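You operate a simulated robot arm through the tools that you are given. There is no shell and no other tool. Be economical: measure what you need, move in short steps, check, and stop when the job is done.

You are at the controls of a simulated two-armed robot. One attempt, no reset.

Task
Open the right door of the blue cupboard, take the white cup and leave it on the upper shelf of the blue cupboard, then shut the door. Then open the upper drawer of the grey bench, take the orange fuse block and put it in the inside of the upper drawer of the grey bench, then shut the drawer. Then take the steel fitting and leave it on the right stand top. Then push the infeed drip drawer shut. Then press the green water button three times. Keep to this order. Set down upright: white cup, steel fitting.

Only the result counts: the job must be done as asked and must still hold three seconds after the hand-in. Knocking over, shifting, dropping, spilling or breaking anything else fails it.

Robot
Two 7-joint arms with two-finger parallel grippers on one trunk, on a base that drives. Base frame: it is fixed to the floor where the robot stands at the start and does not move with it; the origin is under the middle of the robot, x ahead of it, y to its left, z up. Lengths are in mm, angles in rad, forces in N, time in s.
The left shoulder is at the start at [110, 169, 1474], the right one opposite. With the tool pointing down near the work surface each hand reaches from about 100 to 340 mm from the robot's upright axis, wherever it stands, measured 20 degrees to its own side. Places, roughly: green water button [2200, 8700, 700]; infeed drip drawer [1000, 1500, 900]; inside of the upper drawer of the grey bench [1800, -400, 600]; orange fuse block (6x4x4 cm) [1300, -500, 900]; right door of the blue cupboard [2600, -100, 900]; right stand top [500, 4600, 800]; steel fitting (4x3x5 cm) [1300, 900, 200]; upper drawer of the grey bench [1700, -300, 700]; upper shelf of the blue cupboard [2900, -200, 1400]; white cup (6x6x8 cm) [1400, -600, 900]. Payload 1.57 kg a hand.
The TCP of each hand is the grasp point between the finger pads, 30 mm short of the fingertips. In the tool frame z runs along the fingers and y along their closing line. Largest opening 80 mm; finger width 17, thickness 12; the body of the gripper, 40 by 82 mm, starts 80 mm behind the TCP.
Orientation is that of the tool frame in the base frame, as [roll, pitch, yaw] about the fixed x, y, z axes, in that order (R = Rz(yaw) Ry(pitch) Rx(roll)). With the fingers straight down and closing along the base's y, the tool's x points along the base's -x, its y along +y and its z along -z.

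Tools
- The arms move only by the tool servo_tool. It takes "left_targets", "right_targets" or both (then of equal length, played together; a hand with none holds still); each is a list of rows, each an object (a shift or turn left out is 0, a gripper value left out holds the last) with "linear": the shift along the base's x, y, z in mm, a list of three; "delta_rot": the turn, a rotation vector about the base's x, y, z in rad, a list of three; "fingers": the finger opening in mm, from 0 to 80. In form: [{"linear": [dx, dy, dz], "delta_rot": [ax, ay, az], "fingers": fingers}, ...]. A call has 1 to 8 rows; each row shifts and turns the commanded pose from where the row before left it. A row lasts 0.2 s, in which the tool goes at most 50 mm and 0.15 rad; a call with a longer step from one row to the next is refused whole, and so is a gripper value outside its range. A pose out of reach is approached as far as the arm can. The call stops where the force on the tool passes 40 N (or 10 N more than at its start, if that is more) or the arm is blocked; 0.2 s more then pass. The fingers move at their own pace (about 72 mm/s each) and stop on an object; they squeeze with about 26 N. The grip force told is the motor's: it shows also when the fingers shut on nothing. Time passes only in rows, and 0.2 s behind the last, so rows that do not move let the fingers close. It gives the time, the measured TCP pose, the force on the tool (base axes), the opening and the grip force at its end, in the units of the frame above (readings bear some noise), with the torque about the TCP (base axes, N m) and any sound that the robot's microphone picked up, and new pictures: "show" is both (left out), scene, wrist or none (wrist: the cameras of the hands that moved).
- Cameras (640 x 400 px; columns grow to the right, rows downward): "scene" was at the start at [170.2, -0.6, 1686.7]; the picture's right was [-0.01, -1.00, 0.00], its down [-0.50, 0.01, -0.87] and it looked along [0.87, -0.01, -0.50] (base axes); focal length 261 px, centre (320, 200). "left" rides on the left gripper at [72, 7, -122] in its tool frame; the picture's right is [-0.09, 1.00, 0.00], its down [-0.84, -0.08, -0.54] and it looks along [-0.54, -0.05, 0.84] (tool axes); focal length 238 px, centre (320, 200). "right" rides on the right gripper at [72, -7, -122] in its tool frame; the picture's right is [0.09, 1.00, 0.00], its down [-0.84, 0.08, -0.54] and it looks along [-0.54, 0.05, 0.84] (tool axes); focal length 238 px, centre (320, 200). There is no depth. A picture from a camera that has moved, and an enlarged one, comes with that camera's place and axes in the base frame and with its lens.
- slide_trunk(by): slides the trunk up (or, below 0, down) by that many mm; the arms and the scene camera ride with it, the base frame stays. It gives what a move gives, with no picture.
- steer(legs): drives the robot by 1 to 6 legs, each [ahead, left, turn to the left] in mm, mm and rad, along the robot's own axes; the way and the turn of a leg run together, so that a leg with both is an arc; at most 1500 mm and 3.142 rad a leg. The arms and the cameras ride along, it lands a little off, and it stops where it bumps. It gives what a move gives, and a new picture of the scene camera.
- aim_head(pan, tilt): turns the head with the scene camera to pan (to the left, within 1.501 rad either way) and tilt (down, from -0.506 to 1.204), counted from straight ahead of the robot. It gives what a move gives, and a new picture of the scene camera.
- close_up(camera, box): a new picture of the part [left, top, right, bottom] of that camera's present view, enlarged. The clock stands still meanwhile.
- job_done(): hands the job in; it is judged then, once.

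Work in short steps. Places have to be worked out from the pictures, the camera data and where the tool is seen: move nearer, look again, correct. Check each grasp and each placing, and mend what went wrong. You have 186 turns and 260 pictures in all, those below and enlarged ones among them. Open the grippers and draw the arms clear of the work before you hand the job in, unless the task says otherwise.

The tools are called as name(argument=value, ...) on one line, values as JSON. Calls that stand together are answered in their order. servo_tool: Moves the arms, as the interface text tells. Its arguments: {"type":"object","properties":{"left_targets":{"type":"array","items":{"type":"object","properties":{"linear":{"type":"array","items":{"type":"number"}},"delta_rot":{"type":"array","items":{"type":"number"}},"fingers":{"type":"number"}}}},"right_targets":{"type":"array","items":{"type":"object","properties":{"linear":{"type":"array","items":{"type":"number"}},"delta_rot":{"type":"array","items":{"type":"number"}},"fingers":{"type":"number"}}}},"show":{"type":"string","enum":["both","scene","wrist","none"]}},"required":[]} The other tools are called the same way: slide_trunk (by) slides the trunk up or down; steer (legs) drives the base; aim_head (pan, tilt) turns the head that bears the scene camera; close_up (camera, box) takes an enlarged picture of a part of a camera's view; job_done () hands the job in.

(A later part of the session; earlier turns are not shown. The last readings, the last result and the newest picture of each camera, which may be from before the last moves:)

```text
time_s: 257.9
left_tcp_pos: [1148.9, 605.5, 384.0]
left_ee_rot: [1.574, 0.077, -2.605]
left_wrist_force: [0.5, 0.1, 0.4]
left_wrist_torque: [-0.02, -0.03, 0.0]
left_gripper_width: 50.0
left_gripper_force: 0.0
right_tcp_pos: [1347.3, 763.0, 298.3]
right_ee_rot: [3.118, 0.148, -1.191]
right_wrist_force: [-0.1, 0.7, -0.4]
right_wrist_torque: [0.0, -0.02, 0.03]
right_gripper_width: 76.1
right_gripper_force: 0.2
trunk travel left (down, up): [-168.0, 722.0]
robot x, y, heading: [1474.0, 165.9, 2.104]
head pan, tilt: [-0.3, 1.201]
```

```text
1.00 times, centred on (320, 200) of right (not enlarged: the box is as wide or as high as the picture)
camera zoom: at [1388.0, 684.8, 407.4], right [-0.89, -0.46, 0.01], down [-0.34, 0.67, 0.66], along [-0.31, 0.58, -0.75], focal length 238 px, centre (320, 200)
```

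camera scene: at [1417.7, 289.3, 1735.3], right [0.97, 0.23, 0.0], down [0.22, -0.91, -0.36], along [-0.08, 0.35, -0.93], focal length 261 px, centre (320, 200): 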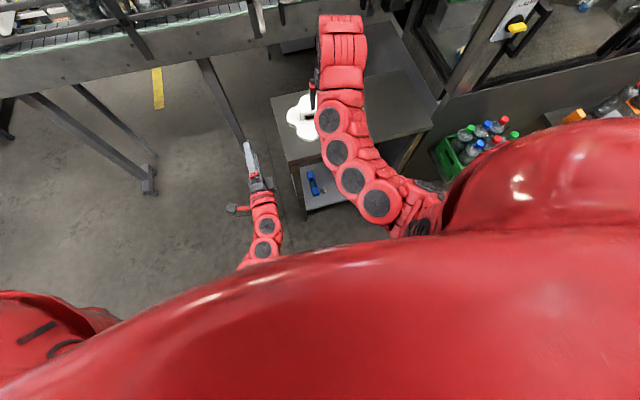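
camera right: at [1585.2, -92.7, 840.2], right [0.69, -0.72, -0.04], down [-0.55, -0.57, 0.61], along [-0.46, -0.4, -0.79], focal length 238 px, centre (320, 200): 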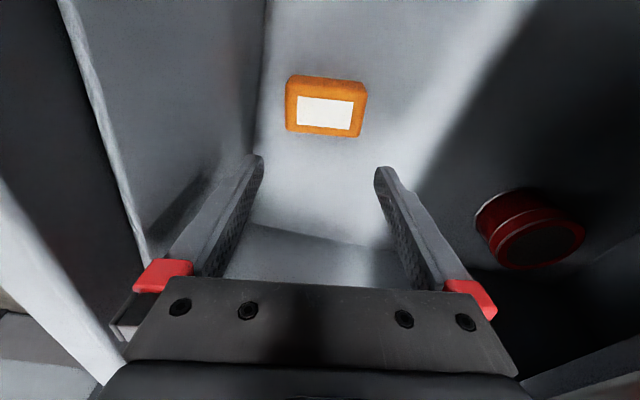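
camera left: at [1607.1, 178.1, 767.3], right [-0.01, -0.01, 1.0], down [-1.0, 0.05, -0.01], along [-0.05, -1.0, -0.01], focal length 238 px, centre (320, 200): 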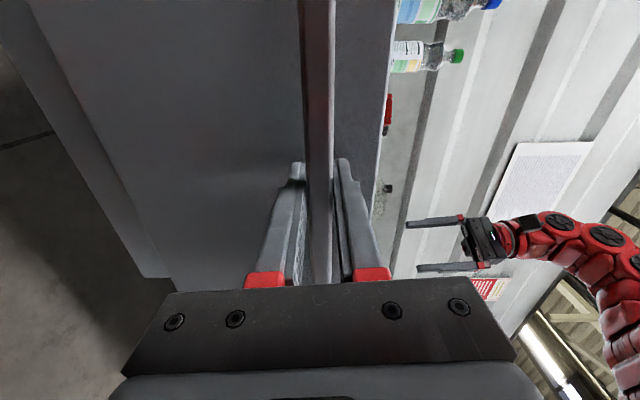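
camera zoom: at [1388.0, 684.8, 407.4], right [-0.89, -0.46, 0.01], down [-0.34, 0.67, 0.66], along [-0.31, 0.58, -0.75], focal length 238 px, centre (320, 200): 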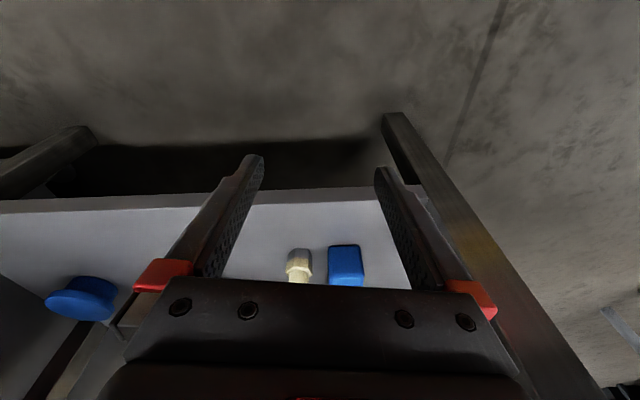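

The wrist view shows the fitting standing with a blue item ~22 mm to its left (robot's left). I tilt the tool forward while raising, fix yaw, then lower the trunk so the arm can reach in.

servo_tool(right_targets=[{"linear": [0, 0, 25], "delta_rot": [0.112, 0.066, 0.03], "fingers": 56}, {"linear": [0, 0, 25], "delta_rot": [0.112, 0.066, 0.03]}, {"linear": [0, 0, 25], "delta_rot": [0.112, 0.066, 0.03]}, {"linear": [0, 0, 25], "delta_rot": [0.112, 0.066, 0.02]}, {"linear": [0, 0, 25], "delta_rot": [0.112, 0.066, 0.02]}, {}], show="none")

slide_trunk(by=-130)

close_up(camera="right", box=[0, 0, 640, 400])

```text
time_s: 259.3
left_tcp_pos: [1149.2, 605.6, 384.2]
left_ee_rot: [1.572, 0.076, -2.605]
left_wrist_force: [0.4, -0.3, 0.2]
left_wrist_torque: [-0.03, 0.01, 0.01]
left_gripper_width: 50.0
left_gripper_force: 0.1
right_tcp_pos: [1346.6, 764.6, 406.2]
right_ee_rot: [3.057, 0.707, -1.096]
right_wrist_force: [-0.1, -0.6, 0.5]
right_wrist_torque: [0.02, -0.01, 0.01]
right_gripper_width: 56.0
right_gripper_force: 0.1
right hand out of reach, approached as far as the arm can: row 5
trunk travel left (down, up): [-168.0, 722.0]
robot x, y, heading: [1469.5, 165.9, 2.104]
head pan, tilt: [-0.3, 1.201]
```

```text
time_s: 261.1
left_tcp_pos: [1150.1, 604.8, 318.2]
left_ee_rot: [1.572, 0.078, -2.605]
left_wrist_force: [1.1, 0.5, -0.1]
left_wrist_torque: [-0.01, 0.05, 0.04]
left_gripper_width: 50.2
left_gripper_force: 0.0
right_tcp_pos: [1344.4, 769.9, 348.7]
right_ee_rot: [3.027, 0.73, -1.12]
right_wrist_force: [0.5, 0.3, -0.3]
right_wrist_torque: [-0.03, 0.0, 0.01]
right_gripper_width: 55.9
right_gripper_force: 0.1
trunk travel left (down, up): [-99.0, 791.0]
robot x, y, heading: [1472.6, 166.3, 2.108]
head pan, tilt: [-0.3, 1.201]
stopped: the arm was blocked; the commanded pose is now the measured one
```

```text
1.00 times, centred on (320, 200) of right (not enlarged: the box is as wide or as high as the picture)
camera zoom: at [1419.4, 658.0, 390.5], right [-0.83, -0.56, 0.02], down [-0.13, 0.23, 0.97], along [-0.55, 0.8, -0.26], focal length 238 px, centre (320, 200)
```

zoom: 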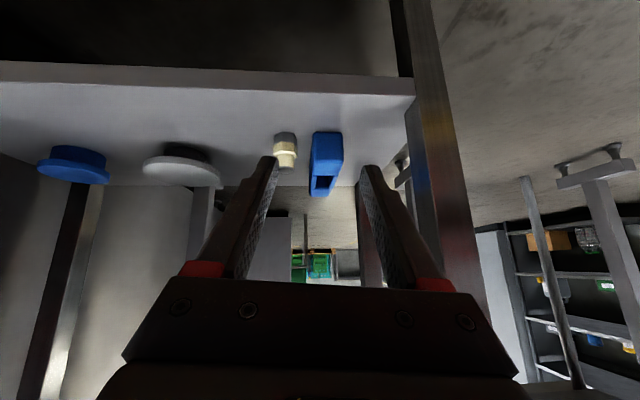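

Something on the right arm blocked the trunk at -99 left. I look at the arm from the head camera.

aim_head(pan=-0.7, tilt=0.9)

```text
time_s: 262.0
left_tcp_pos: [1149.5, 604.9, 316.6]
left_ee_rot: [1.572, 0.079, -2.606]
left_wrist_force: [-0.1, -0.7, 0.4]
left_wrist_torque: [0.01, -0.05, 0.01]
left_gripper_width: 49.9
left_gripper_force: 0.1
right_tcp_pos: [1344.6, 770.2, 347.0]
right_ee_rot: [3.032, 0.726, -1.117]
right_wrist_force: [-1.0, 0.2, -0.2]
right_wrist_torque: [-0.03, -0.01, 0.03]
right_gripper_width: 56.1
right_gripper_force: 0.1
trunk travel left (down, up): [-99.0, 791.0]
robot x, y, heading: [1473.2, 165.3, 2.105]
head pan, tilt: [-0.7, 0.901]
camera scene: at [1442.5, 309.1, 967.5], right [0.99, -0.16, 0.0], down [-0.13, -0.77, -0.62], along [0.1, 0.61, -0.78], focal length 261 px, centre (320, 200)
```

scene: 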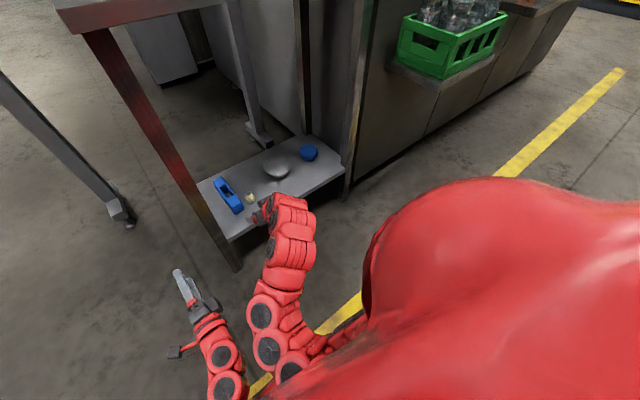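

The right elbow is bunched up against the body. Driving the robot 95 mm forward (hand enters above the shelf) avoids needing a lower trunk.

steer(legs=[[95, 0, 0]])

close_up(camera="right", box=[0, 0, 640, 400])

```text
time_s: 263.1
left_tcp_pos: [1101.1, 686.7, 316.0]
left_ee_rot: [1.574, 0.077, -2.607]
left_wrist_force: [0.0, 0.6, 0.0]
left_wrist_torque: [-0.01, 0.0, 0.0]
left_gripper_width: 50.1
left_gripper_force: 0.0
right_tcp_pos: [1295.6, 852.4, 346.5]
right_ee_rot: [3.033, 0.723, -1.118]
right_wrist_force: [-0.1, 1.1, -0.3]
right_wrist_torque: [-0.03, -0.03, 0.0]
right_gripper_width: 55.8
right_gripper_force: 0.1
trunk travel left (down, up): [-99.0, 791.0]
robot x, y, heading: [1430.7, 247.7, 2.103]
head pan, tilt: [-0.7, 0.901]
camera scene: at [1394.3, 391.7, 967.5], right [0.99, -0.17, 0.0], down [-0.13, -0.77, -0.62], along [0.1, 0.61, -0.78], focal length 261 px, centre (320, 200)
```

scene: 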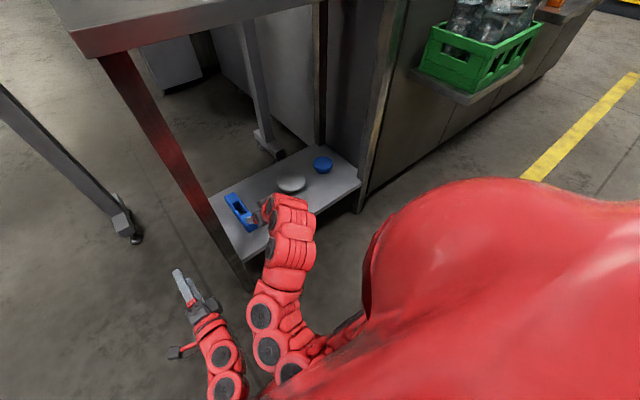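

```text
1.00 times, centred on (320, 200) of right (not enlarged: the box is as wide or as high as the picture)
camera zoom: at [1371.8, 739.7, 388.8], right [-0.83, -0.56, 0.02], down [-0.13, 0.23, 0.96], along [-0.54, 0.8, -0.26], focal length 238 px, centre (320, 200)
```

zoom: 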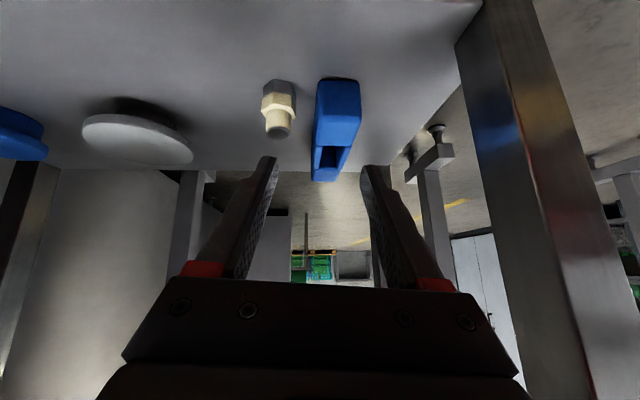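

Fitting located at about (1285, 942), top z≈247. I move the hand in and down partway with the fingers straddling slightly to the right, away from the blue item.

servo_tool(right_targets=[{"linear": [-1, 26, -12]}, {"linear": [-1, 26, -12]}, {"linear": [-1, 24, -16]}, {}], show="wrist")

```text
time_s: 264.1
left_tcp_pos: [1100.4, 686.2, 315.4]
left_ee_rot: [1.573, 0.077, -2.607]
left_wrist_force: [0.2, -0.4, 1.0]
left_wrist_torque: [-0.01, 0.03, -0.05]
left_gripper_width: 49.7
left_gripper_force: 0.1
right_tcp_pos: [1294.3, 930.4, 306.5]
right_ee_rot: [3.031, 0.725, -1.118]
right_wrist_force: [-0.5, 0.9, -0.6]
right_wrist_torque: [0.01, -0.02, -0.02]
right_gripper_width: 56.2
right_gripper_force: 0.0
trunk travel left (down, up): [-99.0, 791.0]
robot x, y, heading: [1423.8, 249.9, 2.105]
head pan, tilt: [-0.7, 0.901]
camera right: at [1369.1, 817.5, 348.1], right [-0.83, -0.56, 0.02], down [-0.13, 0.23, 0.96], along [-0.54, 0.8, -0.26], focal length 238 px, centre (320, 200)
```

right: 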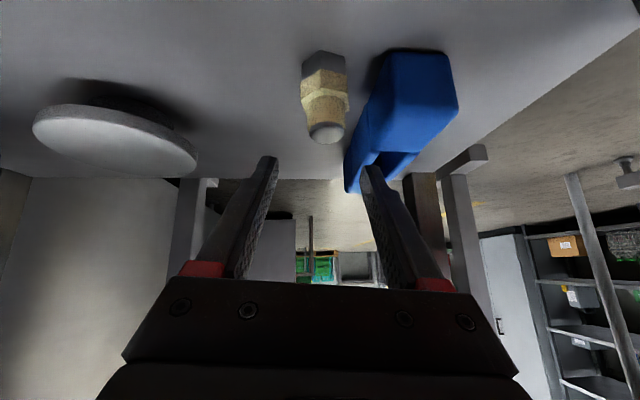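

The fitting is ~8 mm left and 13 mm ahead of the TCP. I narrow the fingers to 48 and descend carefully.

servo_tool(right_targets=[{"linear": [-3.5, 1.5, -14], "fingers": 48}, {"linear": [-3.5, 1.5, -14]}, {"linear": [0, 0, -12]}, {}], show="wrist")

```text
time_s: 265.1
left_tcp_pos: [1102.3, 687.6, 316.8]
left_ee_rot: [1.573, 0.078, -2.609]
left_wrist_force: [0.7, -0.1, -1.6]
left_wrist_torque: [0.0, -0.05, 0.0]
left_gripper_width: 49.8
left_gripper_force: 0.0
right_tcp_pos: [1286.0, 930.6, 265.1]
right_ee_rot: [3.03, 0.724, -1.117]
right_wrist_force: [-1.0, 0.5, 0.2]
right_wrist_torque: [0.02, 0.01, -0.01]
right_gripper_width: 47.9
right_gripper_force: 0.1
trunk travel left (down, up): [-99.0, 791.0]
robot x, y, heading: [1425.2, 247.3, 2.107]
head pan, tilt: [-0.7, 0.901]
camera right: at [1361.4, 818.9, 308.1], right [-0.83, -0.56, 0.02], down [-0.13, 0.23, 0.96], along [-0.54, 0.8, -0.26], focal length 238 px, centre (320, 200)
```

right: 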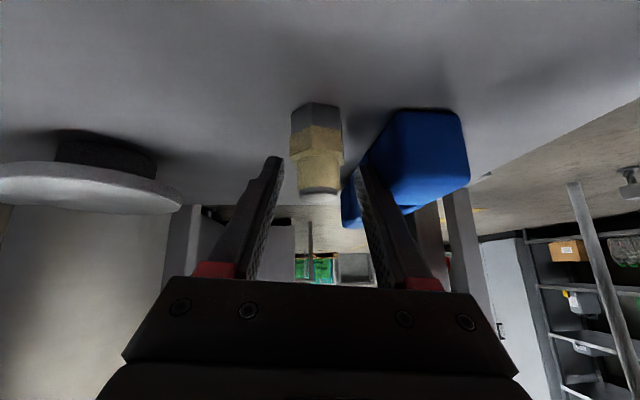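

Fitting is centred between the fingers and the blue item diverges away. Descend 22 mm, 5 mm forward, and close.

servo_tool(right_targets=[{"linear": [-1, 2, -11]}, {"linear": [-1, 2, -11]}, {"fingers": 20}, {"fingers": 15}, {}, {}], show="wrist")

```text
time_s: 265.7
left_tcp_pos: [1102.8, 686.3, 318.1]
left_ee_rot: [1.571, 0.078, -2.61]
left_wrist_force: [-0.4, -0.4, -0.4]
left_wrist_torque: [0.02, 0.0, -0.03]
left_gripper_width: 49.9
left_gripper_force: 0.0
right_tcp_pos: [1290.3, 938.7, 254.8]
right_ee_rot: [3.041, 0.741, -1.125]
right_wrist_force: [13.2, -1.3, 16.2]
right_wrist_torque: [0.28, -0.5, -0.33]
right_gripper_width: 28.5
right_gripper_force: 3.7
trunk travel left (down, up): [-99.0, 791.0]
robot x, y, heading: [1425.8, 246.8, 2.101]
head pan, tilt: [-0.7, 0.901]
stopped in row 3 (right hand): the force on the tool passed its limit at 58 N (the readings are from after the stop); the commanded pose is now the measured one
camera right: at [1364.5, 825.3, 294.2], right [-0.84, -0.55, 0.01], down [-0.13, 0.21, 0.97], along [-0.53, 0.81, -0.25], focal length 238 px, centre (320, 200)
```

right: 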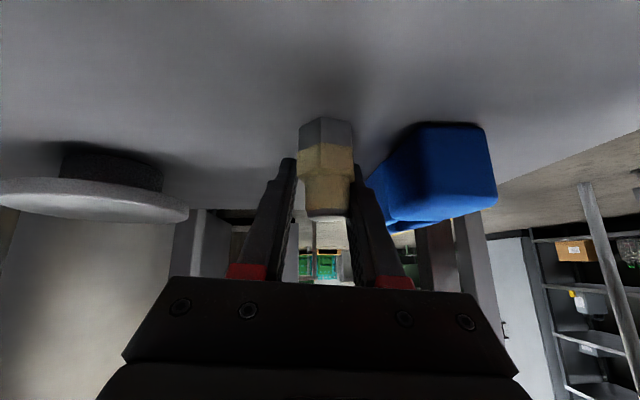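

The motion stopped on a force at z 255, with fingers closing around the fitting. I let the fingers finish closing without moving.

servo_tool(right_targets=[{"fingers": 15}, {}, {}], show="wrist")

close_up(camera="scene", box=[140, 120, 400, 280])

```text
time_s: 266.5
left_tcp_pos: [1102.9, 685.5, 317.6]
left_ee_rot: [1.57, 0.078, -2.609]
left_wrist_force: [0.5, 0.1, 0.3]
left_wrist_torque: [0.01, 0.0, 0.02]
left_gripper_width: 50.0
left_gripper_force: 0.1
right_tcp_pos: [1287.9, 937.8, 254.7]
right_ee_rot: [3.039, 0.739, -1.122]
right_wrist_force: [19.8, 2.3, 28.3]
right_wrist_torque: [0.64, -0.82, -0.55]
right_gripper_width: 29.3
right_gripper_force: 8.0
trunk travel left (down, up): [-99.0, 791.0]
robot x, y, heading: [1426.5, 247.3, 2.104]
head pan, tilt: [-0.7, 0.901]
camera right: at [1362.9, 824.6, 294.2], right [-0.83, -0.55, 0.01], down [-0.13, 0.22, 0.97], along [-0.54, 0.8, -0.25], focal length 238 px, centre (320, 200)
```

right: 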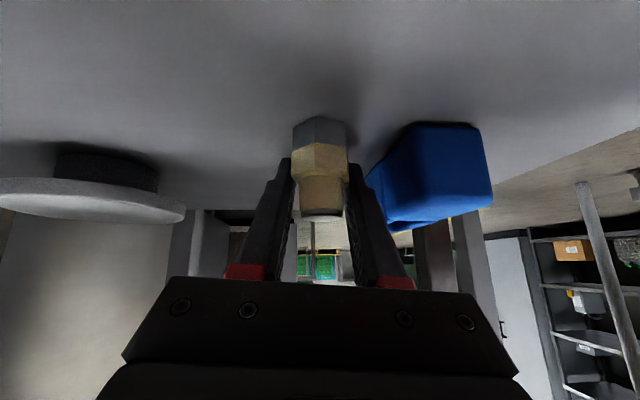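

```text
2.46 times, centred on (270, 200) of scene
camera zoom: at [1396.1, 388.3, 967.5], right [0.99, -0.17, 0.0], down [-0.13, -0.77, -0.62], along [0.1, 0.61, -0.78], focal length 641 px, centre (443, 200)
```

zoom: 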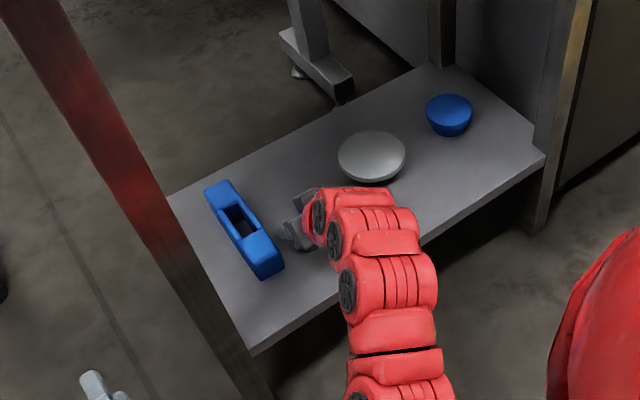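

The fingers closed while still descending and wedged on the hex shoulder. I reopen to 48, let it settle, and check.

servo_tool(right_targets=[{"fingers": 48}, {}, {}], show="wrist")

```text
time_s: 267.3
left_tcp_pos: [1101.7, 685.7, 317.4]
left_ee_rot: [1.57, 0.078, -2.608]
left_wrist_force: [0.2, -0.2, 0.2]
left_wrist_torque: [0.0, -0.03, -0.04]
left_gripper_width: 49.9
left_gripper_force: 0.0
right_tcp_pos: [1284.3, 935.2, 253.3]
right_ee_rot: [3.034, 0.74, -1.121]
right_wrist_force: [-0.3, -15.9, 39.1]
right_wrist_torque: [0.45, -0.45, 0.18]
right_gripper_width: 37.8
right_gripper_force: 0.0
trunk travel left (down, up): [-99.0, 791.0]
robot x, y, heading: [1424.8, 250.5, 2.106]
head pan, tilt: [-0.7, 0.901]
camera right: at [1360.1, 823.2, 294.5], right [-0.83, -0.56, 0.02], down [-0.13, 0.22, 0.97], along [-0.54, 0.8, -0.25], focal length 238 px, centre (320, 200)
```

right: 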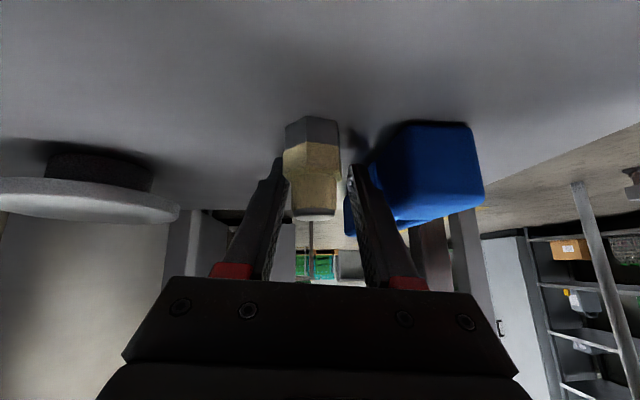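

The upward force and finger shadow indicate the finger tips are pressing on the shelf (shelf ≈ z 225). I raise the hand 12 mm and let the fingers open.

servo_tool(right_targets=[{"linear": [0, 0, 6], "fingers": 48}, {"linear": [0, 0, 6]}, {}, {}], show="wrist")

```text
time_s: 268.3
left_tcp_pos: [1101.9, 687.8, 316.2]
left_ee_rot: [1.573, 0.078, -2.608]
left_wrist_force: [1.1, -0.4, -0.1]
left_wrist_torque: [0.0, 0.01, -0.01]
left_gripper_width: 49.9
left_gripper_force: 0.1
right_tcp_pos: [1287.1, 937.7, 261.5]
right_ee_rot: [3.034, 0.734, -1.121]
right_wrist_force: [0.7, 0.5, -0.6]
right_wrist_torque: [0.01, -0.03, 0.0]
right_gripper_width: 47.9
right_gripper_force: 0.0
trunk travel left (down, up): [-99.0, 791.0]
robot x, y, heading: [1425.9, 248.6, 2.105]
head pan, tilt: [-0.7, 0.901]
camera right: at [1361.7, 824.6, 303.0], right [-0.83, -0.56, 0.02], down [-0.13, 0.22, 0.97], along [-0.54, 0.8, -0.26], focal length 238 px, centre (320, 200)
```

right: 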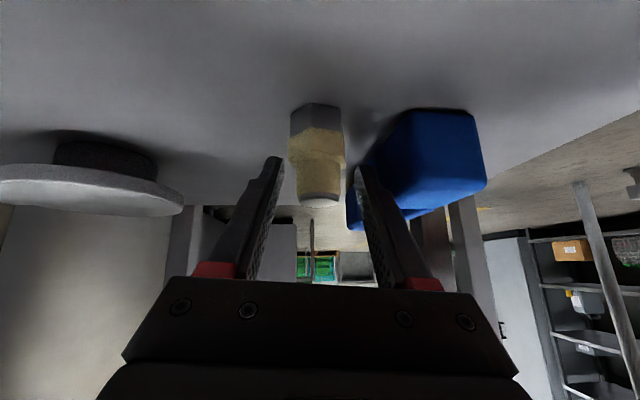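

No force now; fitting upright and centred. Close the fingers without moving.

servo_tool(right_targets=[{"fingers": 34}, {"fingers": 20}, {"fingers": 15}, {}, {}], show="wrist")

```text
time_s: 269.5
left_tcp_pos: [1101.5, 684.7, 313.7]
left_ee_rot: [1.573, 0.077, -2.608]
left_wrist_force: [-1.2, -0.5, -0.1]
left_wrist_torque: [-0.01, -0.02, -0.02]
left_gripper_width: 50.0
left_gripper_force: 0.1
right_tcp_pos: [1286.0, 937.1, 261.7]
right_ee_rot: [3.036, 0.732, -1.121]
right_wrist_force: [0.3, -0.2, 1.9]
right_wrist_torque: [0.0, -0.07, 0.0]
right_gripper_width: 19.6
right_gripper_force: 26.5
trunk travel left (down, up): [-99.0, 791.0]
robot x, y, heading: [1423.6, 243.9, 2.105]
head pan, tilt: [-0.7, 0.901]
camera right: at [1361.4, 824.6, 303.3], right [-0.83, -0.56, 0.02], down [-0.13, 0.22, 0.97], along [-0.54, 0.8, -0.26], focal length 238 px, centre (320, 200)
```

right: 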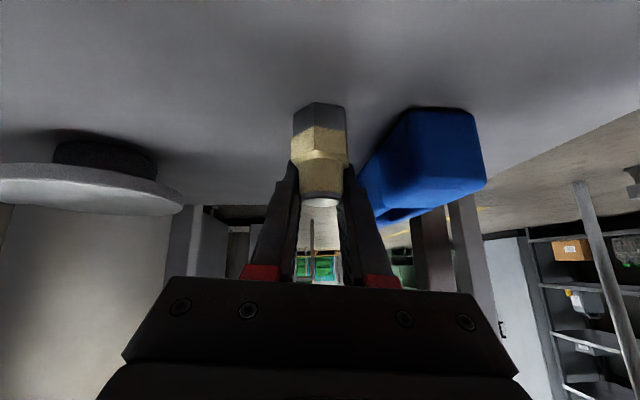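

Gripped the neck at 19.6 mm with full force. I lift 40 mm and check it stays upright.

servo_tool(right_targets=[{"linear": [0, 0, 6]}, {"linear": [0, 0, 10]}, {"linear": [0, 0, 12]}, {"linear": [0, 0, 14]}, {}], show="wrist")

```text
time_s: 270.7
left_tcp_pos: [1102.3, 686.4, 315.6]
left_ee_rot: [1.571, 0.079, -2.607]
left_wrist_force: [0.3, -0.2, -0.2]
left_wrist_torque: [-0.01, -0.02, -0.01]
left_gripper_width: 50.1
left_gripper_force: 0.1
right_tcp_pos: [1284.5, 937.3, 303.2]
right_ee_rot: [3.036, 0.733, -1.121]
right_wrist_force: [0.2, 0.1, -1.2]
right_wrist_torque: [0.01, 0.01, -0.01]
right_gripper_width: 19.8
right_gripper_force: 25.8
trunk travel left (down, up): [-99.0, 791.0]
robot x, y, heading: [1428.3, 244.9, 2.104]
head pan, tilt: [-0.7, 0.901]
camera right: at [1360.9, 824.4, 345.3], right [-0.83, -0.56, 0.02], down [-0.13, 0.22, 0.97], along [-0.54, 0.8, -0.26], focal length 238 px, centre (320, 200)
```

right: 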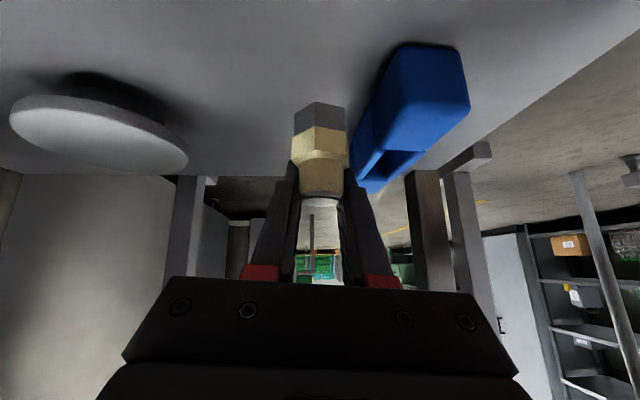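

The fitting hangs securely. I retrace the way out: hand back and up, robot back, then trunk up.

servo_tool(right_targets=[{"linear": [3.5, -21, 11]}, {"linear": [3.5, -21, 11]}, {"linear": [2, -21, 11]}, {"linear": [2, -21, 10]}, {}], show="none")

steer(legs=[[-95, 0, 0]])

slide_trunk(by=400)

slide_trunk(by=350)

```text
time_s: 271.9
left_tcp_pos: [1103.3, 686.4, 315.2]
left_ee_rot: [1.573, 0.076, -2.609]
left_wrist_force: [-0.1, -0.6, 0.3]
left_wrist_torque: [0.01, 0.02, -0.03]
left_gripper_width: 49.9
left_gripper_force: 0.1
right_tcp_pos: [1296.8, 852.7, 346.7]
right_ee_rot: [3.032, 0.732, -1.119]
right_wrist_force: [0.0, 0.0, -1.3]
right_wrist_torque: [-0.01, 0.02, 0.0]
right_gripper_width: 19.5
right_gripper_force: 26.0
trunk travel left (down, up): [-99.0, 791.0]
robot x, y, heading: [1419.6, 246.6, 2.104]
head pan, tilt: [-0.7, 0.901]
```

```text
time_s: 273.1
left_tcp_pos: [1149.9, 604.2, 316.6]
left_ee_rot: [1.574, 0.078, -2.608]
left_wrist_force: [-0.9, 0.1, -0.1]
left_wrist_torque: [-0.02, -0.01, 0.02]
left_gripper_width: 50.2
left_gripper_force: 0.0
right_tcp_pos: [1345.9, 768.8, 348.6]
right_ee_rot: [3.036, 0.731, -1.118]
right_wrist_force: [0.5, 0.0, -0.6]
right_wrist_torque: [-0.03, 0.01, -0.05]
right_gripper_width: 19.8
right_gripper_force: 26.5
trunk travel left (down, up): [-99.0, 791.0]
robot x, y, heading: [1471.5, 164.7, 2.107]
head pan, tilt: [-0.7, 0.901]
camera scene: at [1443.7, 308.3, 966.9], right [0.99, -0.16, 0.0], down [-0.13, -0.77, -0.62], along [0.1, 0.61, -0.78], focal length 261 px, centre (320, 200)
```

scene: 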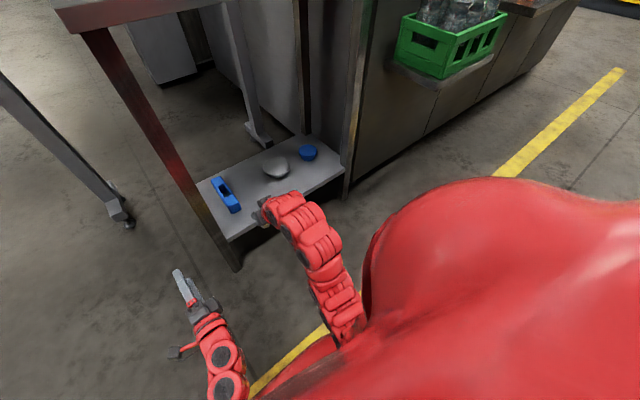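

```text
time_s: 276.9
left_tcp_pos: [1150.6, 603.6, 715.3]
left_ee_rot: [1.573, 0.077, -2.607]
left_wrist_force: [0.1, -0.2, -0.4]
left_wrist_torque: [-0.02, 0.01, -0.01]
left_gripper_width: 50.1
left_gripper_force: 0.0
right_tcp_pos: [1343.9, 770.0, 747.5]
right_ee_rot: [3.035, 0.732, -1.121]
right_wrist_force: [0.4, 0.7, -1.3]
right_wrist_torque: [0.03, 0.04, -0.04]
right_gripper_width: 19.9
right_gripper_force: 25.9
trunk travel left (down, up): [-499.0, 391.0]
robot x, y, heading: [1470.6, 165.2, 2.105]
head pan, tilt: [-0.7, 0.901]
```

```text
time_s: 280.3
left_tcp_pos: [1150.3, 604.4, 1064.9]
left_ee_rot: [1.571, 0.078, -2.607]
left_wrist_force: [0.9, -0.5, -0.3]
left_wrist_torque: [0.03, 0.0, -0.01]
left_gripper_width: 49.8
left_gripper_force: 0.1
right_tcp_pos: [1345.4, 770.8, 1099.3]
right_ee_rot: [3.034, 0.73, -1.12]
right_wrist_force: [0.6, -1.3, -0.3]
right_wrist_torque: [0.0, -0.03, -0.01]
right_gripper_width: 20.0
right_gripper_force: 25.5
trunk travel left (down, up): [-849.0, 41.0]
robot x, y, heading: [1475.0, 164.0, 2.11]
head pan, tilt: [-0.7, 0.901]
```

Now I survey the way to the right stand (500, 4600): views ahead and to the left.

aim_head(pan=0.3, tilt=0.3)

aim_head(pan=1.3, tilt=0.4)

```text
time_s: 281.6
left_tcp_pos: [1150.8, 603.8, 1065.8]
left_ee_rot: [1.571, 0.077, -2.608]
left_wrist_force: [0.3, 0.7, 0.3]
left_wrist_torque: [0.01, 0.03, 0.01]
left_gripper_width: 50.2
left_gripper_force: 0.0
right_tcp_pos: [1345.5, 771.0, 1097.4]
right_ee_rot: [3.034, 0.732, -1.12]
right_wrist_force: [0.3, 0.7, -1.6]
right_wrist_torque: [0.03, 0.03, 0.02]
right_gripper_width: 19.7
right_gripper_force: 26.0
trunk travel left (down, up): [-849.0, 41.0]
robot x, y, heading: [1473.2, 165.7, 2.107]
head pan, tilt: [0.3, 0.3]
camera scene: at [1362.1, 296.7, 1769.1], right [0.67, 0.74, 0.0], down [0.22, -0.2, -0.96], along [-0.71, 0.64, -0.3], focal length 261 px, centre (320, 200)
```

scene: 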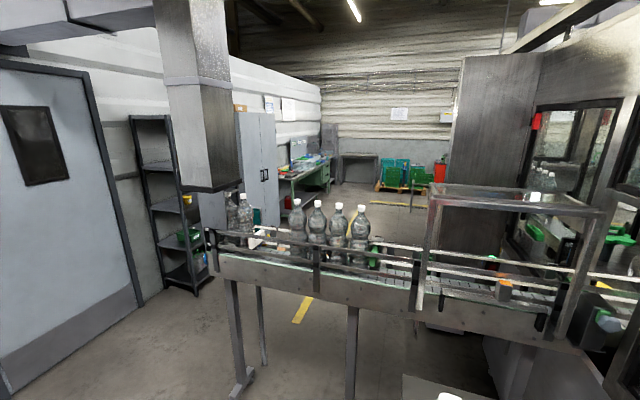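

```text
time_s: 282.8
left_tcp_pos: [1149.9, 604.8, 1066.5]
left_ee_rot: [1.573, 0.076, -2.606]
left_wrist_force: [-0.3, -0.3, -0.5]
left_wrist_torque: [-0.02, 0.01, -0.03]
left_gripper_width: 50.0
left_gripper_force: 0.1
right_tcp_pos: [1345.8, 770.1, 1098.4]
right_ee_rot: [3.036, 0.732, -1.12]
right_wrist_force: [0.4, -0.7, -0.8]
right_wrist_torque: [0.03, 0.0, 0.02]
right_gripper_width: 19.7
right_gripper_force: 26.1
trunk travel left (down, up): [-849.0, 41.0]
robot x, y, heading: [1470.2, 163.6, 2.103]
head pan, tilt: [1.3, 0.4]
camera scene: at [1341.8, 209.9, 1759.9], right [-0.26, 0.97, 0.0], down [0.38, 0.1, -0.92], along [-0.89, -0.24, -0.39], focal length 261 px, centre (320, 200)
```

scene: 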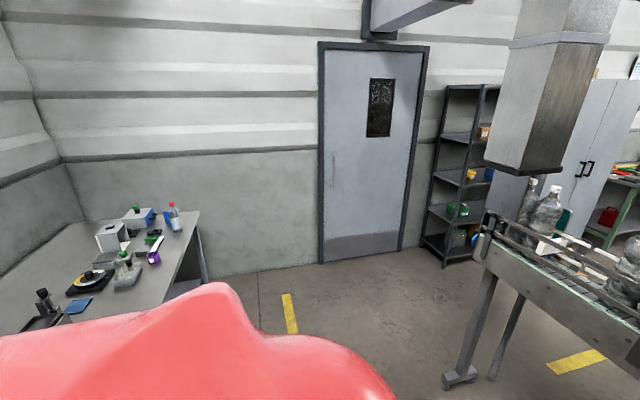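

The way leads around the infeed end of the conveyor. I turn to face down the corridor and drive back towards the start area.

steer(legs=[[0, 0, 1.545], [1400, -500, 0]])

aim_head(pan=-0.7, tilt=0.6)

```text
time_s: 294.0
left_tcp_pos: [-443.4, -426.7, 1065.6]
left_ee_rot: [1.574, 0.076, -1.044]
left_wrist_force: [-0.2, -0.5, -0.2]
left_wrist_torque: [0.0, 0.0, -0.04]
left_gripper_width: 50.0
left_gripper_force: 0.1
right_tcp_pos: [-609.3, -228.9, 1098.6]
right_ee_rot: [3.035, 0.729, 0.443]
right_wrist_force: [0.8, -0.2, -0.5]
right_wrist_torque: [0.02, -0.01, 0.0]
right_gripper_width: 19.6
right_gripper_force: 25.5
trunk travel left (down, up): [-849.0, 41.0]
robot x, y, heading: [-2.0, -108.4, -2.615]
head pan, tilt: [1.3, 0.4]
camera scene: at [-48.8, -236.3, 1759.9], right [-0.97, -0.25, 0.0], down [-0.1, 0.38, -0.92], along [0.23, -0.89, -0.39], focal length 261 px, centre (320, 200)
```

scene: 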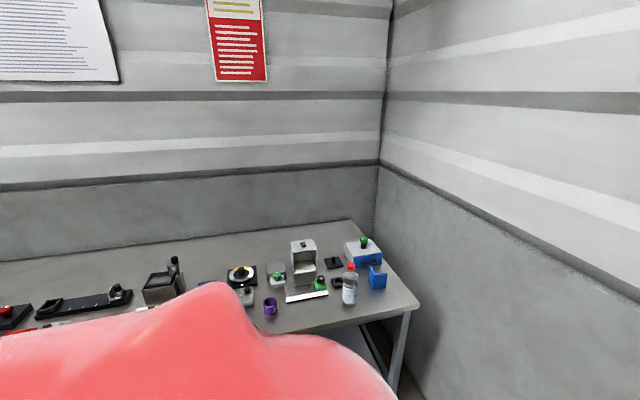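

```text
time_s: 296.0
left_tcp_pos: [-443.6, -425.4, 1066.3]
left_ee_rot: [1.572, 0.076, -1.044]
left_wrist_force: [-0.4, 0.2, -0.5]
left_wrist_torque: [-0.02, 0.06, -0.01]
left_gripper_width: 50.2
left_gripper_force: 0.0
right_tcp_pos: [-609.1, -228.6, 1098.9]
right_ee_rot: [3.036, 0.732, 0.442]
right_wrist_force: [0.3, -0.2, -0.1]
right_wrist_torque: [-0.05, 0.04, 0.0]
right_gripper_width: 19.6
right_gripper_force: 26.5
trunk travel left (down, up): [-849.0, 41.0]
robot x, y, heading: [0.6, -103.0, -2.615]
head pan, tilt: [-0.7, 0.6]
camera scene: at [-159.4, -131.5, 1741.6], right [0.17, 0.99, 0.0], down [0.56, -0.1, -0.83], along [-0.81, 0.14, -0.56], focal length 261 px, centre (320, 200)
```

scene: 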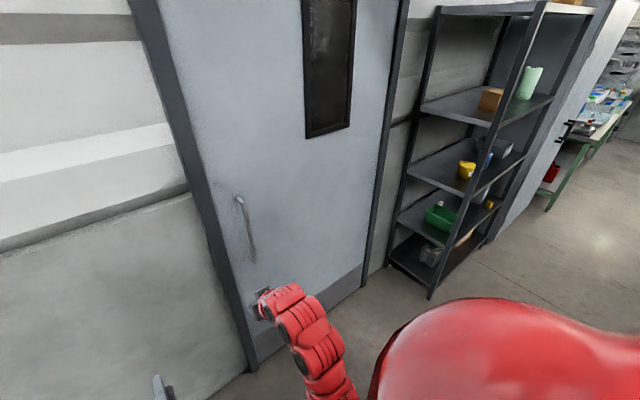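

Rack front is at R≈3075 and conveyor end at R≈2290, so I pass midway (R≈2680): go ahead 175, then turn right to face along the passage.

steer(legs=[[175, 0, 0], [0, 0, -1.57]])

aim_head(pan=-0.2, tilt=0.45)

```text
time_s: 301.3
left_tcp_pos: [-461.5, 254.7, 1065.4]
left_ee_rot: [1.572, 0.076, -2.641]
left_wrist_force: [-0.2, 0.4, -0.3]
left_wrist_torque: [0.0, 0.01, -0.01]
left_gripper_width: 49.9
left_gripper_force: 0.0
right_tcp_pos: [-260.9, 414.7, 1099.1]
right_ee_rot: [3.036, 0.731, -1.154]
right_wrist_force: [0.4, -0.9, -1.7]
right_wrist_torque: [0.02, 0.03, -0.01]
right_gripper_width: 19.6
right_gripper_force: 26.0
trunk travel left (down, up): [-849.0, 41.0]
robot x, y, heading: [-150.7, -195.4, 2.078]
head pan, tilt: [-0.7, 0.6]
camera scene: at [-176.3, -37.6, 1741.6], right [0.98, -0.2, 0.0], down [-0.11, -0.55, -0.82], along [0.16, 0.81, -0.57], focal length 261 px, centre (320, 200)
```

scene: 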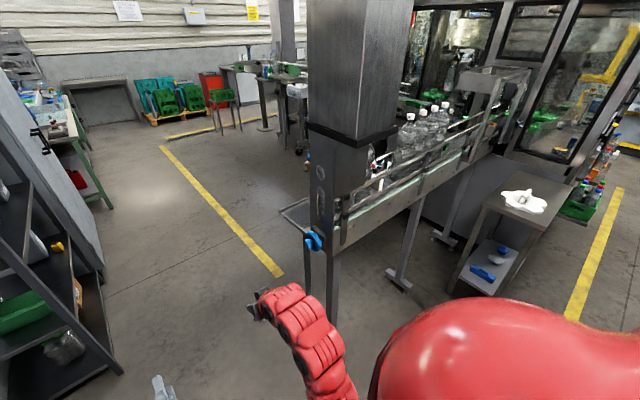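

```text
time_s: 302.3
left_tcp_pos: [-462.2, 255.1, 1066.7]
left_ee_rot: [1.572, 0.077, -2.64]
left_wrist_force: [-0.1, -0.6, 0.1]
left_wrist_torque: [-0.01, 0.0, 0.01]
left_gripper_width: 50.2
left_gripper_force: 0.0
right_tcp_pos: [-262.3, 414.1, 1098.5]
right_ee_rot: [3.035, 0.731, -1.154]
right_wrist_force: [-0.1, 1.3, -1.3]
right_wrist_torque: [0.01, 0.01, 0.01]
right_gripper_width: 19.7
right_gripper_force: 26.0
trunk travel left (down, up): [-849.0, 41.0]
robot x, y, heading: [-156.7, -193.5, 2.074]
head pan, tilt: [-0.201, 0.45]
camera scene: at [-220.8, -36.5, 1755.2], right [0.96, 0.3, 0.0], down [0.13, -0.42, -0.9], along [-0.27, 0.86, -0.44], focal length 261 px, centre (320, 200)
```

scene: 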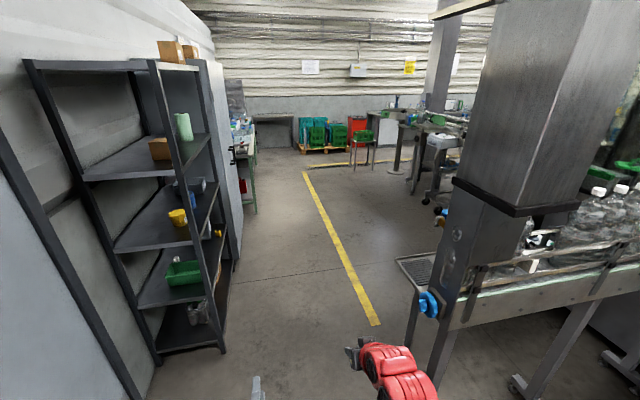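

Passage clear along the yellow line. I zoom in on where the right stand should be (≈ pixel (449, 138)).

close_up(camera="scene", box=[340, 80, 500, 180])

```text
4.00 times, centred on (420, 130) of scene
camera zoom: at [-220.8, -36.5, 1755.2], right [0.96, 0.3, 0.0], down [0.13, -0.42, -0.9], along [-0.27, 0.86, -0.44], focal length 1042 px, centre (-80, 480)
```

zoom: 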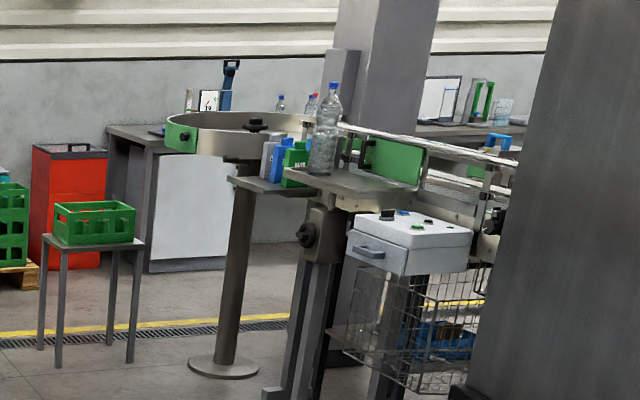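

The outfeed area with several stands is ahead. I drive along the passage past the conveyor end and look again.

steer(legs=[[1500, 0, 0], [900, 0, 0]])

aim_head(pan=-0.7, tilt=0.45)

```text
time_s: 314.0
left_tcp_pos: [-1644.2, 2334.0, 1065.4]
left_ee_rot: [1.574, 0.077, -2.623]
left_wrist_force: [-0.2, 0.9, 0.1]
left_wrist_torque: [0.0, 0.03, -0.01]
left_gripper_width: 50.0
left_gripper_force: 0.0
right_tcp_pos: [-1445.3, 2498.4, 1096.6]
right_ee_rot: [3.031, 0.731, -1.138]
right_wrist_force: [0.5, -0.3, -1.4]
right_wrist_torque: [0.0, 0.01, 0.02]
right_gripper_width: 19.6
right_gripper_force: 25.4
trunk travel left (down, up): [-849.0, 41.0]
robot x, y, heading: [-1334.7, 1887.2, 2.09]
head pan, tilt: [-0.201, 0.45]
camera scene: at [-1396.7, 2048.8, 1755.1], right [0.95, 0.31, 0.0], down [0.13, -0.41, -0.9], along [-0.28, 0.85, -0.44], focal length 261 px, centre (320, 200)
```

scene: 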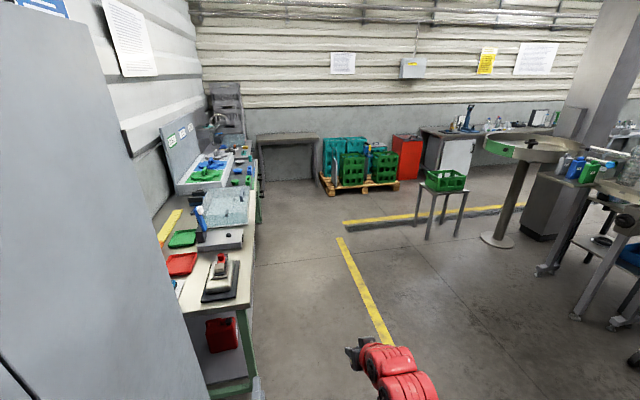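

```text
time_s: 314.9
left_tcp_pos: [-1643.4, 2334.8, 1066.3]
left_ee_rot: [1.573, 0.076, -2.624]
left_wrist_force: [0.9, -0.8, -0.4]
left_wrist_torque: [0.0, -0.01, 0.0]
left_gripper_width: 49.9
left_gripper_force: 0.0
right_tcp_pos: [-1445.3, 2497.8, 1096.9]
right_ee_rot: [3.031, 0.732, -1.138]
right_wrist_force: [-0.3, -0.2, -0.5]
right_wrist_torque: [0.0, -0.01, 0.0]
right_gripper_width: 19.4
right_gripper_force: 25.9
trunk travel left (down, up): [-849.0, 41.0]
robot x, y, heading: [-1333.0, 1889.8, 2.095]
head pan, tilt: [-0.7, 0.45]
camera scene: at [-1351.5, 2051.8, 1755.0], right [0.98, -0.18, 0.0], down [-0.08, -0.43, -0.9], along [0.16, 0.89, -0.44], focal length 261 px, centre (320, 200)
```

scene: 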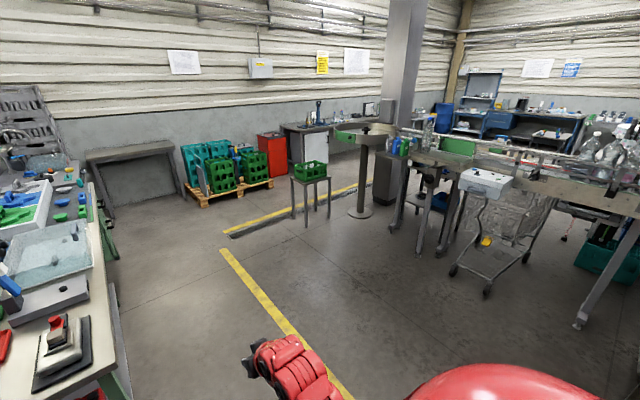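

I zoom in on the area where the stand top should appear (≈ (438,166)).

close_up(camera="scene", box=[340, 100, 560, 238])

```text
2.90 times, centred on (450, 169) of scene
camera zoom: at [-1351.5, 2051.8, 1755.0], right [0.98, -0.18, 0.0], down [-0.08, -0.43, -0.9], along [0.16, 0.89, -0.44], focal length 755 px, centre (-57, 290)
```

zoom: 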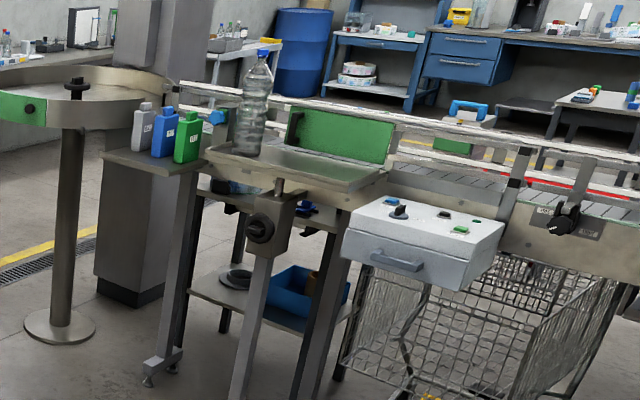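

The platform at the outfeed end (centre ≈ (490, 4650), z≈860, a bottle on its left part) matches the right stand. I drive nearer for a better look.

steer(legs=[[0, 0, -1.03], [1150, 0, 0], [900, 0, 0], [0, 0, -0.34]])

aim_head(pan=0.0, tilt=0.6)

```text
time_s: 317.3
left_tcp_pos: [-1227.2, 2422.0, 1065.0]
left_ee_rot: [1.573, 0.075, 2.862]
left_wrist_force: [-0.4, 0.6, 0.9]
left_wrist_torque: [0.03, -0.02, 0.05]
left_gripper_width: 50.1
left_gripper_force: 0.0
right_tcp_pos: [-973.1, 2394.2, 1097.2]
right_ee_rot: [3.031, 0.732, -1.936]
right_wrist_force: [0.6, 0.0, 0.0]
right_wrist_torque: [0.04, -0.01, 0.05]
right_gripper_width: 19.6
right_gripper_force: 26.0
trunk travel left (down, up): [-849.0, 41.0]
robot x, y, heading: [-1324.5, 1883.7, 1.29]
head pan, tilt: [-0.7, 0.45]
stopped in leg 1: the robot was blocked; the commanded pose is now the measured one
camera scene: at [-1226.7, 2014.7, 1755.0], right [0.56, -0.83, 0.0], down [-0.36, -0.24, -0.9], along [0.75, 0.5, -0.44], focal length 261 px, centre (320, 200)
```

scene: 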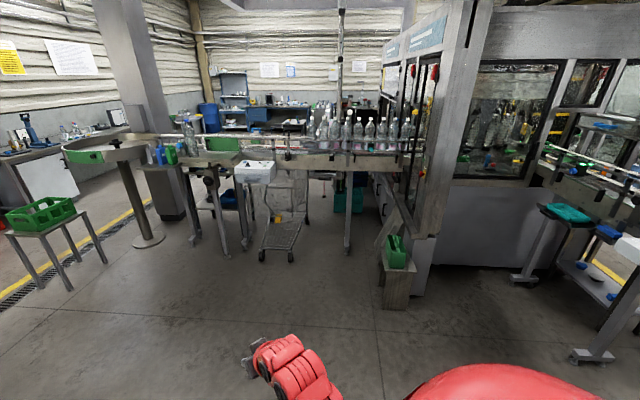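

```text
time_s: 318.4
left_tcp_pos: [-1228.4, 2421.0, 1066.1]
left_ee_rot: [1.574, 0.076, 2.862]
left_wrist_force: [0.0, 0.1, 0.6]
left_wrist_torque: [-0.05, -0.02, -0.03]
left_gripper_width: 50.1
left_gripper_force: 0.1
right_tcp_pos: [-972.9, 2393.6, 1098.4]
right_ee_rot: [3.034, 0.732, -1.934]
right_wrist_force: [-0.4, 0.4, -0.9]
right_wrist_torque: [0.02, -0.01, -0.02]
right_gripper_width: 19.4
right_gripper_force: 26.6
trunk travel left (down, up): [-849.0, 41.0]
robot x, y, heading: [-1324.0, 1887.9, 1.291]
head pan, tilt: [0.0, 0.6]
camera scene: at [-1279.8, 2047.8, 1741.6], right [0.96, -0.28, 0.0], down [-0.16, -0.54, -0.83], along [0.23, 0.79, -0.56], focal length 261 px, centre (320, 200)
```

scene: 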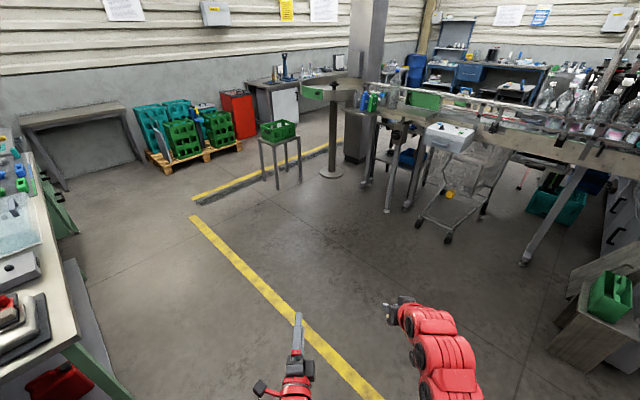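

The base touched something on its left while turning. I move ahead and right, away from it, then continue.

steer(legs=[[350, -300, 0], [0, 0, -0.25], [1300, 0, 0]])

```text
time_s: 328.2
left_tcp_pos: [-56.3, 3762.9, 1066.7]
left_ee_rot: [1.573, 0.076, 2.617]
left_wrist_force: [0.6, -0.8, 0.4]
left_wrist_torque: [0.02, 0.0, 0.01]
left_gripper_width: 50.0
left_gripper_force: 0.0
right_tcp_pos: [182.8, 3674.2, 1098.4]
right_ee_rot: [3.034, 0.732, -2.178]
right_wrist_force: [0.0, 1.2, -0.2]
right_wrist_torque: [-0.05, 0.01, 0.01]
right_gripper_width: 19.3
right_gripper_force: 25.1
trunk travel left (down, up): [-849.0, 41.0]
robot x, y, heading: [-284.0, 3268.4, 1.048]
head pan, tilt: [0.0, 0.6]
camera scene: at [-198.4, 3412.8, 1741.7], right [0.87, -0.5, 0.0], down [-0.28, -0.49, -0.83], along [0.41, 0.71, -0.56], focal length 261 px, centre (320, 200)
```

scene: 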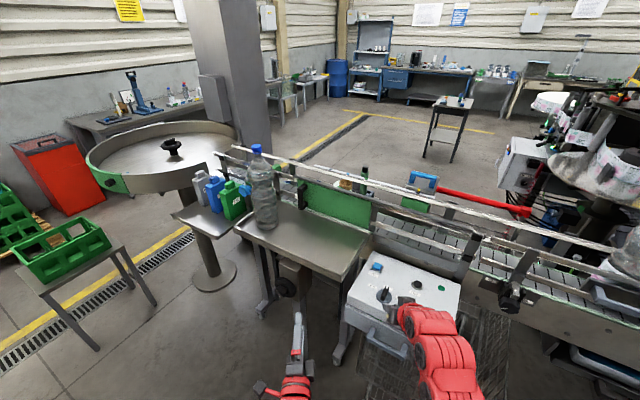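

The listed place (500, 4600, 800) projects to pixel (322, 201), near the back of this platform. I take a close-up there.

close_up(camera="scene", box=[190, 130, 470, 305])

```text
2.29 times, centred on (330, 218) of scene
camera zoom: at [-198.4, 3412.8, 1741.7], right [0.87, -0.5, 0.0], down [-0.28, -0.49, -0.83], along [0.41, 0.71, -0.56], focal length 596 px, centre (297, 160)
```

zoom: 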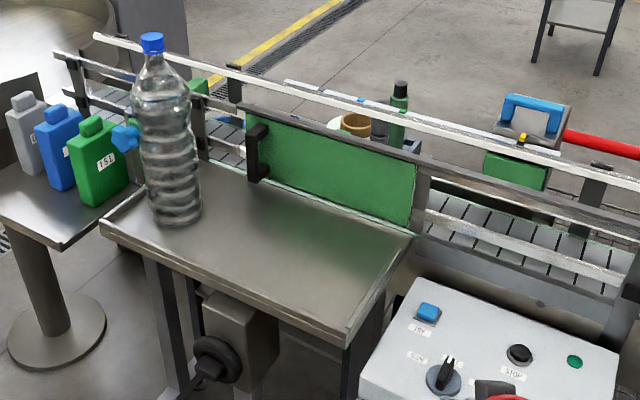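

Triangulating all, this platform sits at z≈1070 – not the stand. The point (500, 4600, 800) lies behind the outfeed conveyor, so I drive around the rotary table: left past the crate stand first.

steer(legs=[[0, 0, 1.286], [1100, 0, 0], [1020, 0, 0], [0, 0, -1.266]])

```text
time_s: 345.1
left_tcp_pos: [-1556.0, 5308.6, 1065.0]
left_ee_rot: [1.574, 0.078, 2.645]
left_wrist_force: [-0.3, 0.2, -0.2]
left_wrist_torque: [-0.03, 0.0, 0.02]
left_gripper_width: 49.9
left_gripper_force: 0.0
right_tcp_pos: [-1314.8, 5225.4, 1098.1]
right_ee_rot: [3.032, 0.731, -2.155]
right_wrist_force: [0.5, -0.1, -1.0]
right_wrist_torque: [0.01, -0.01, 0.0]
right_gripper_width: 19.4
right_gripper_force: 25.5
trunk travel left (down, up): [-849.0, 41.0]
robot x, y, heading: [-1772.1, 4805.3, 1.073]
head pan, tilt: [0.0, 0.6]
camera scene: at [-1689.2, 4954.6, 1741.6], right [0.88, -0.48, 0.0], down [-0.27, -0.5, -0.82], along [0.39, 0.72, -0.57], focal length 261 px, centre (320, 200)
```

scene: 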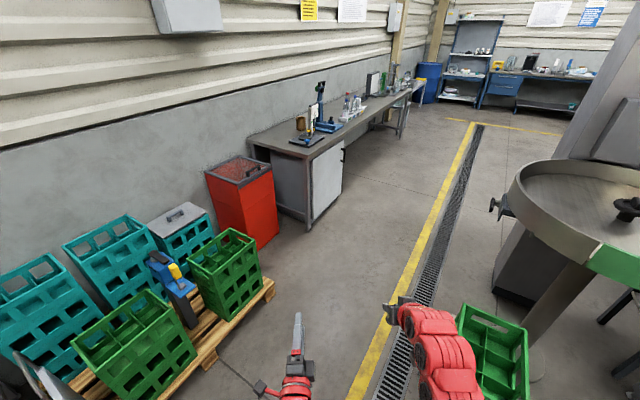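

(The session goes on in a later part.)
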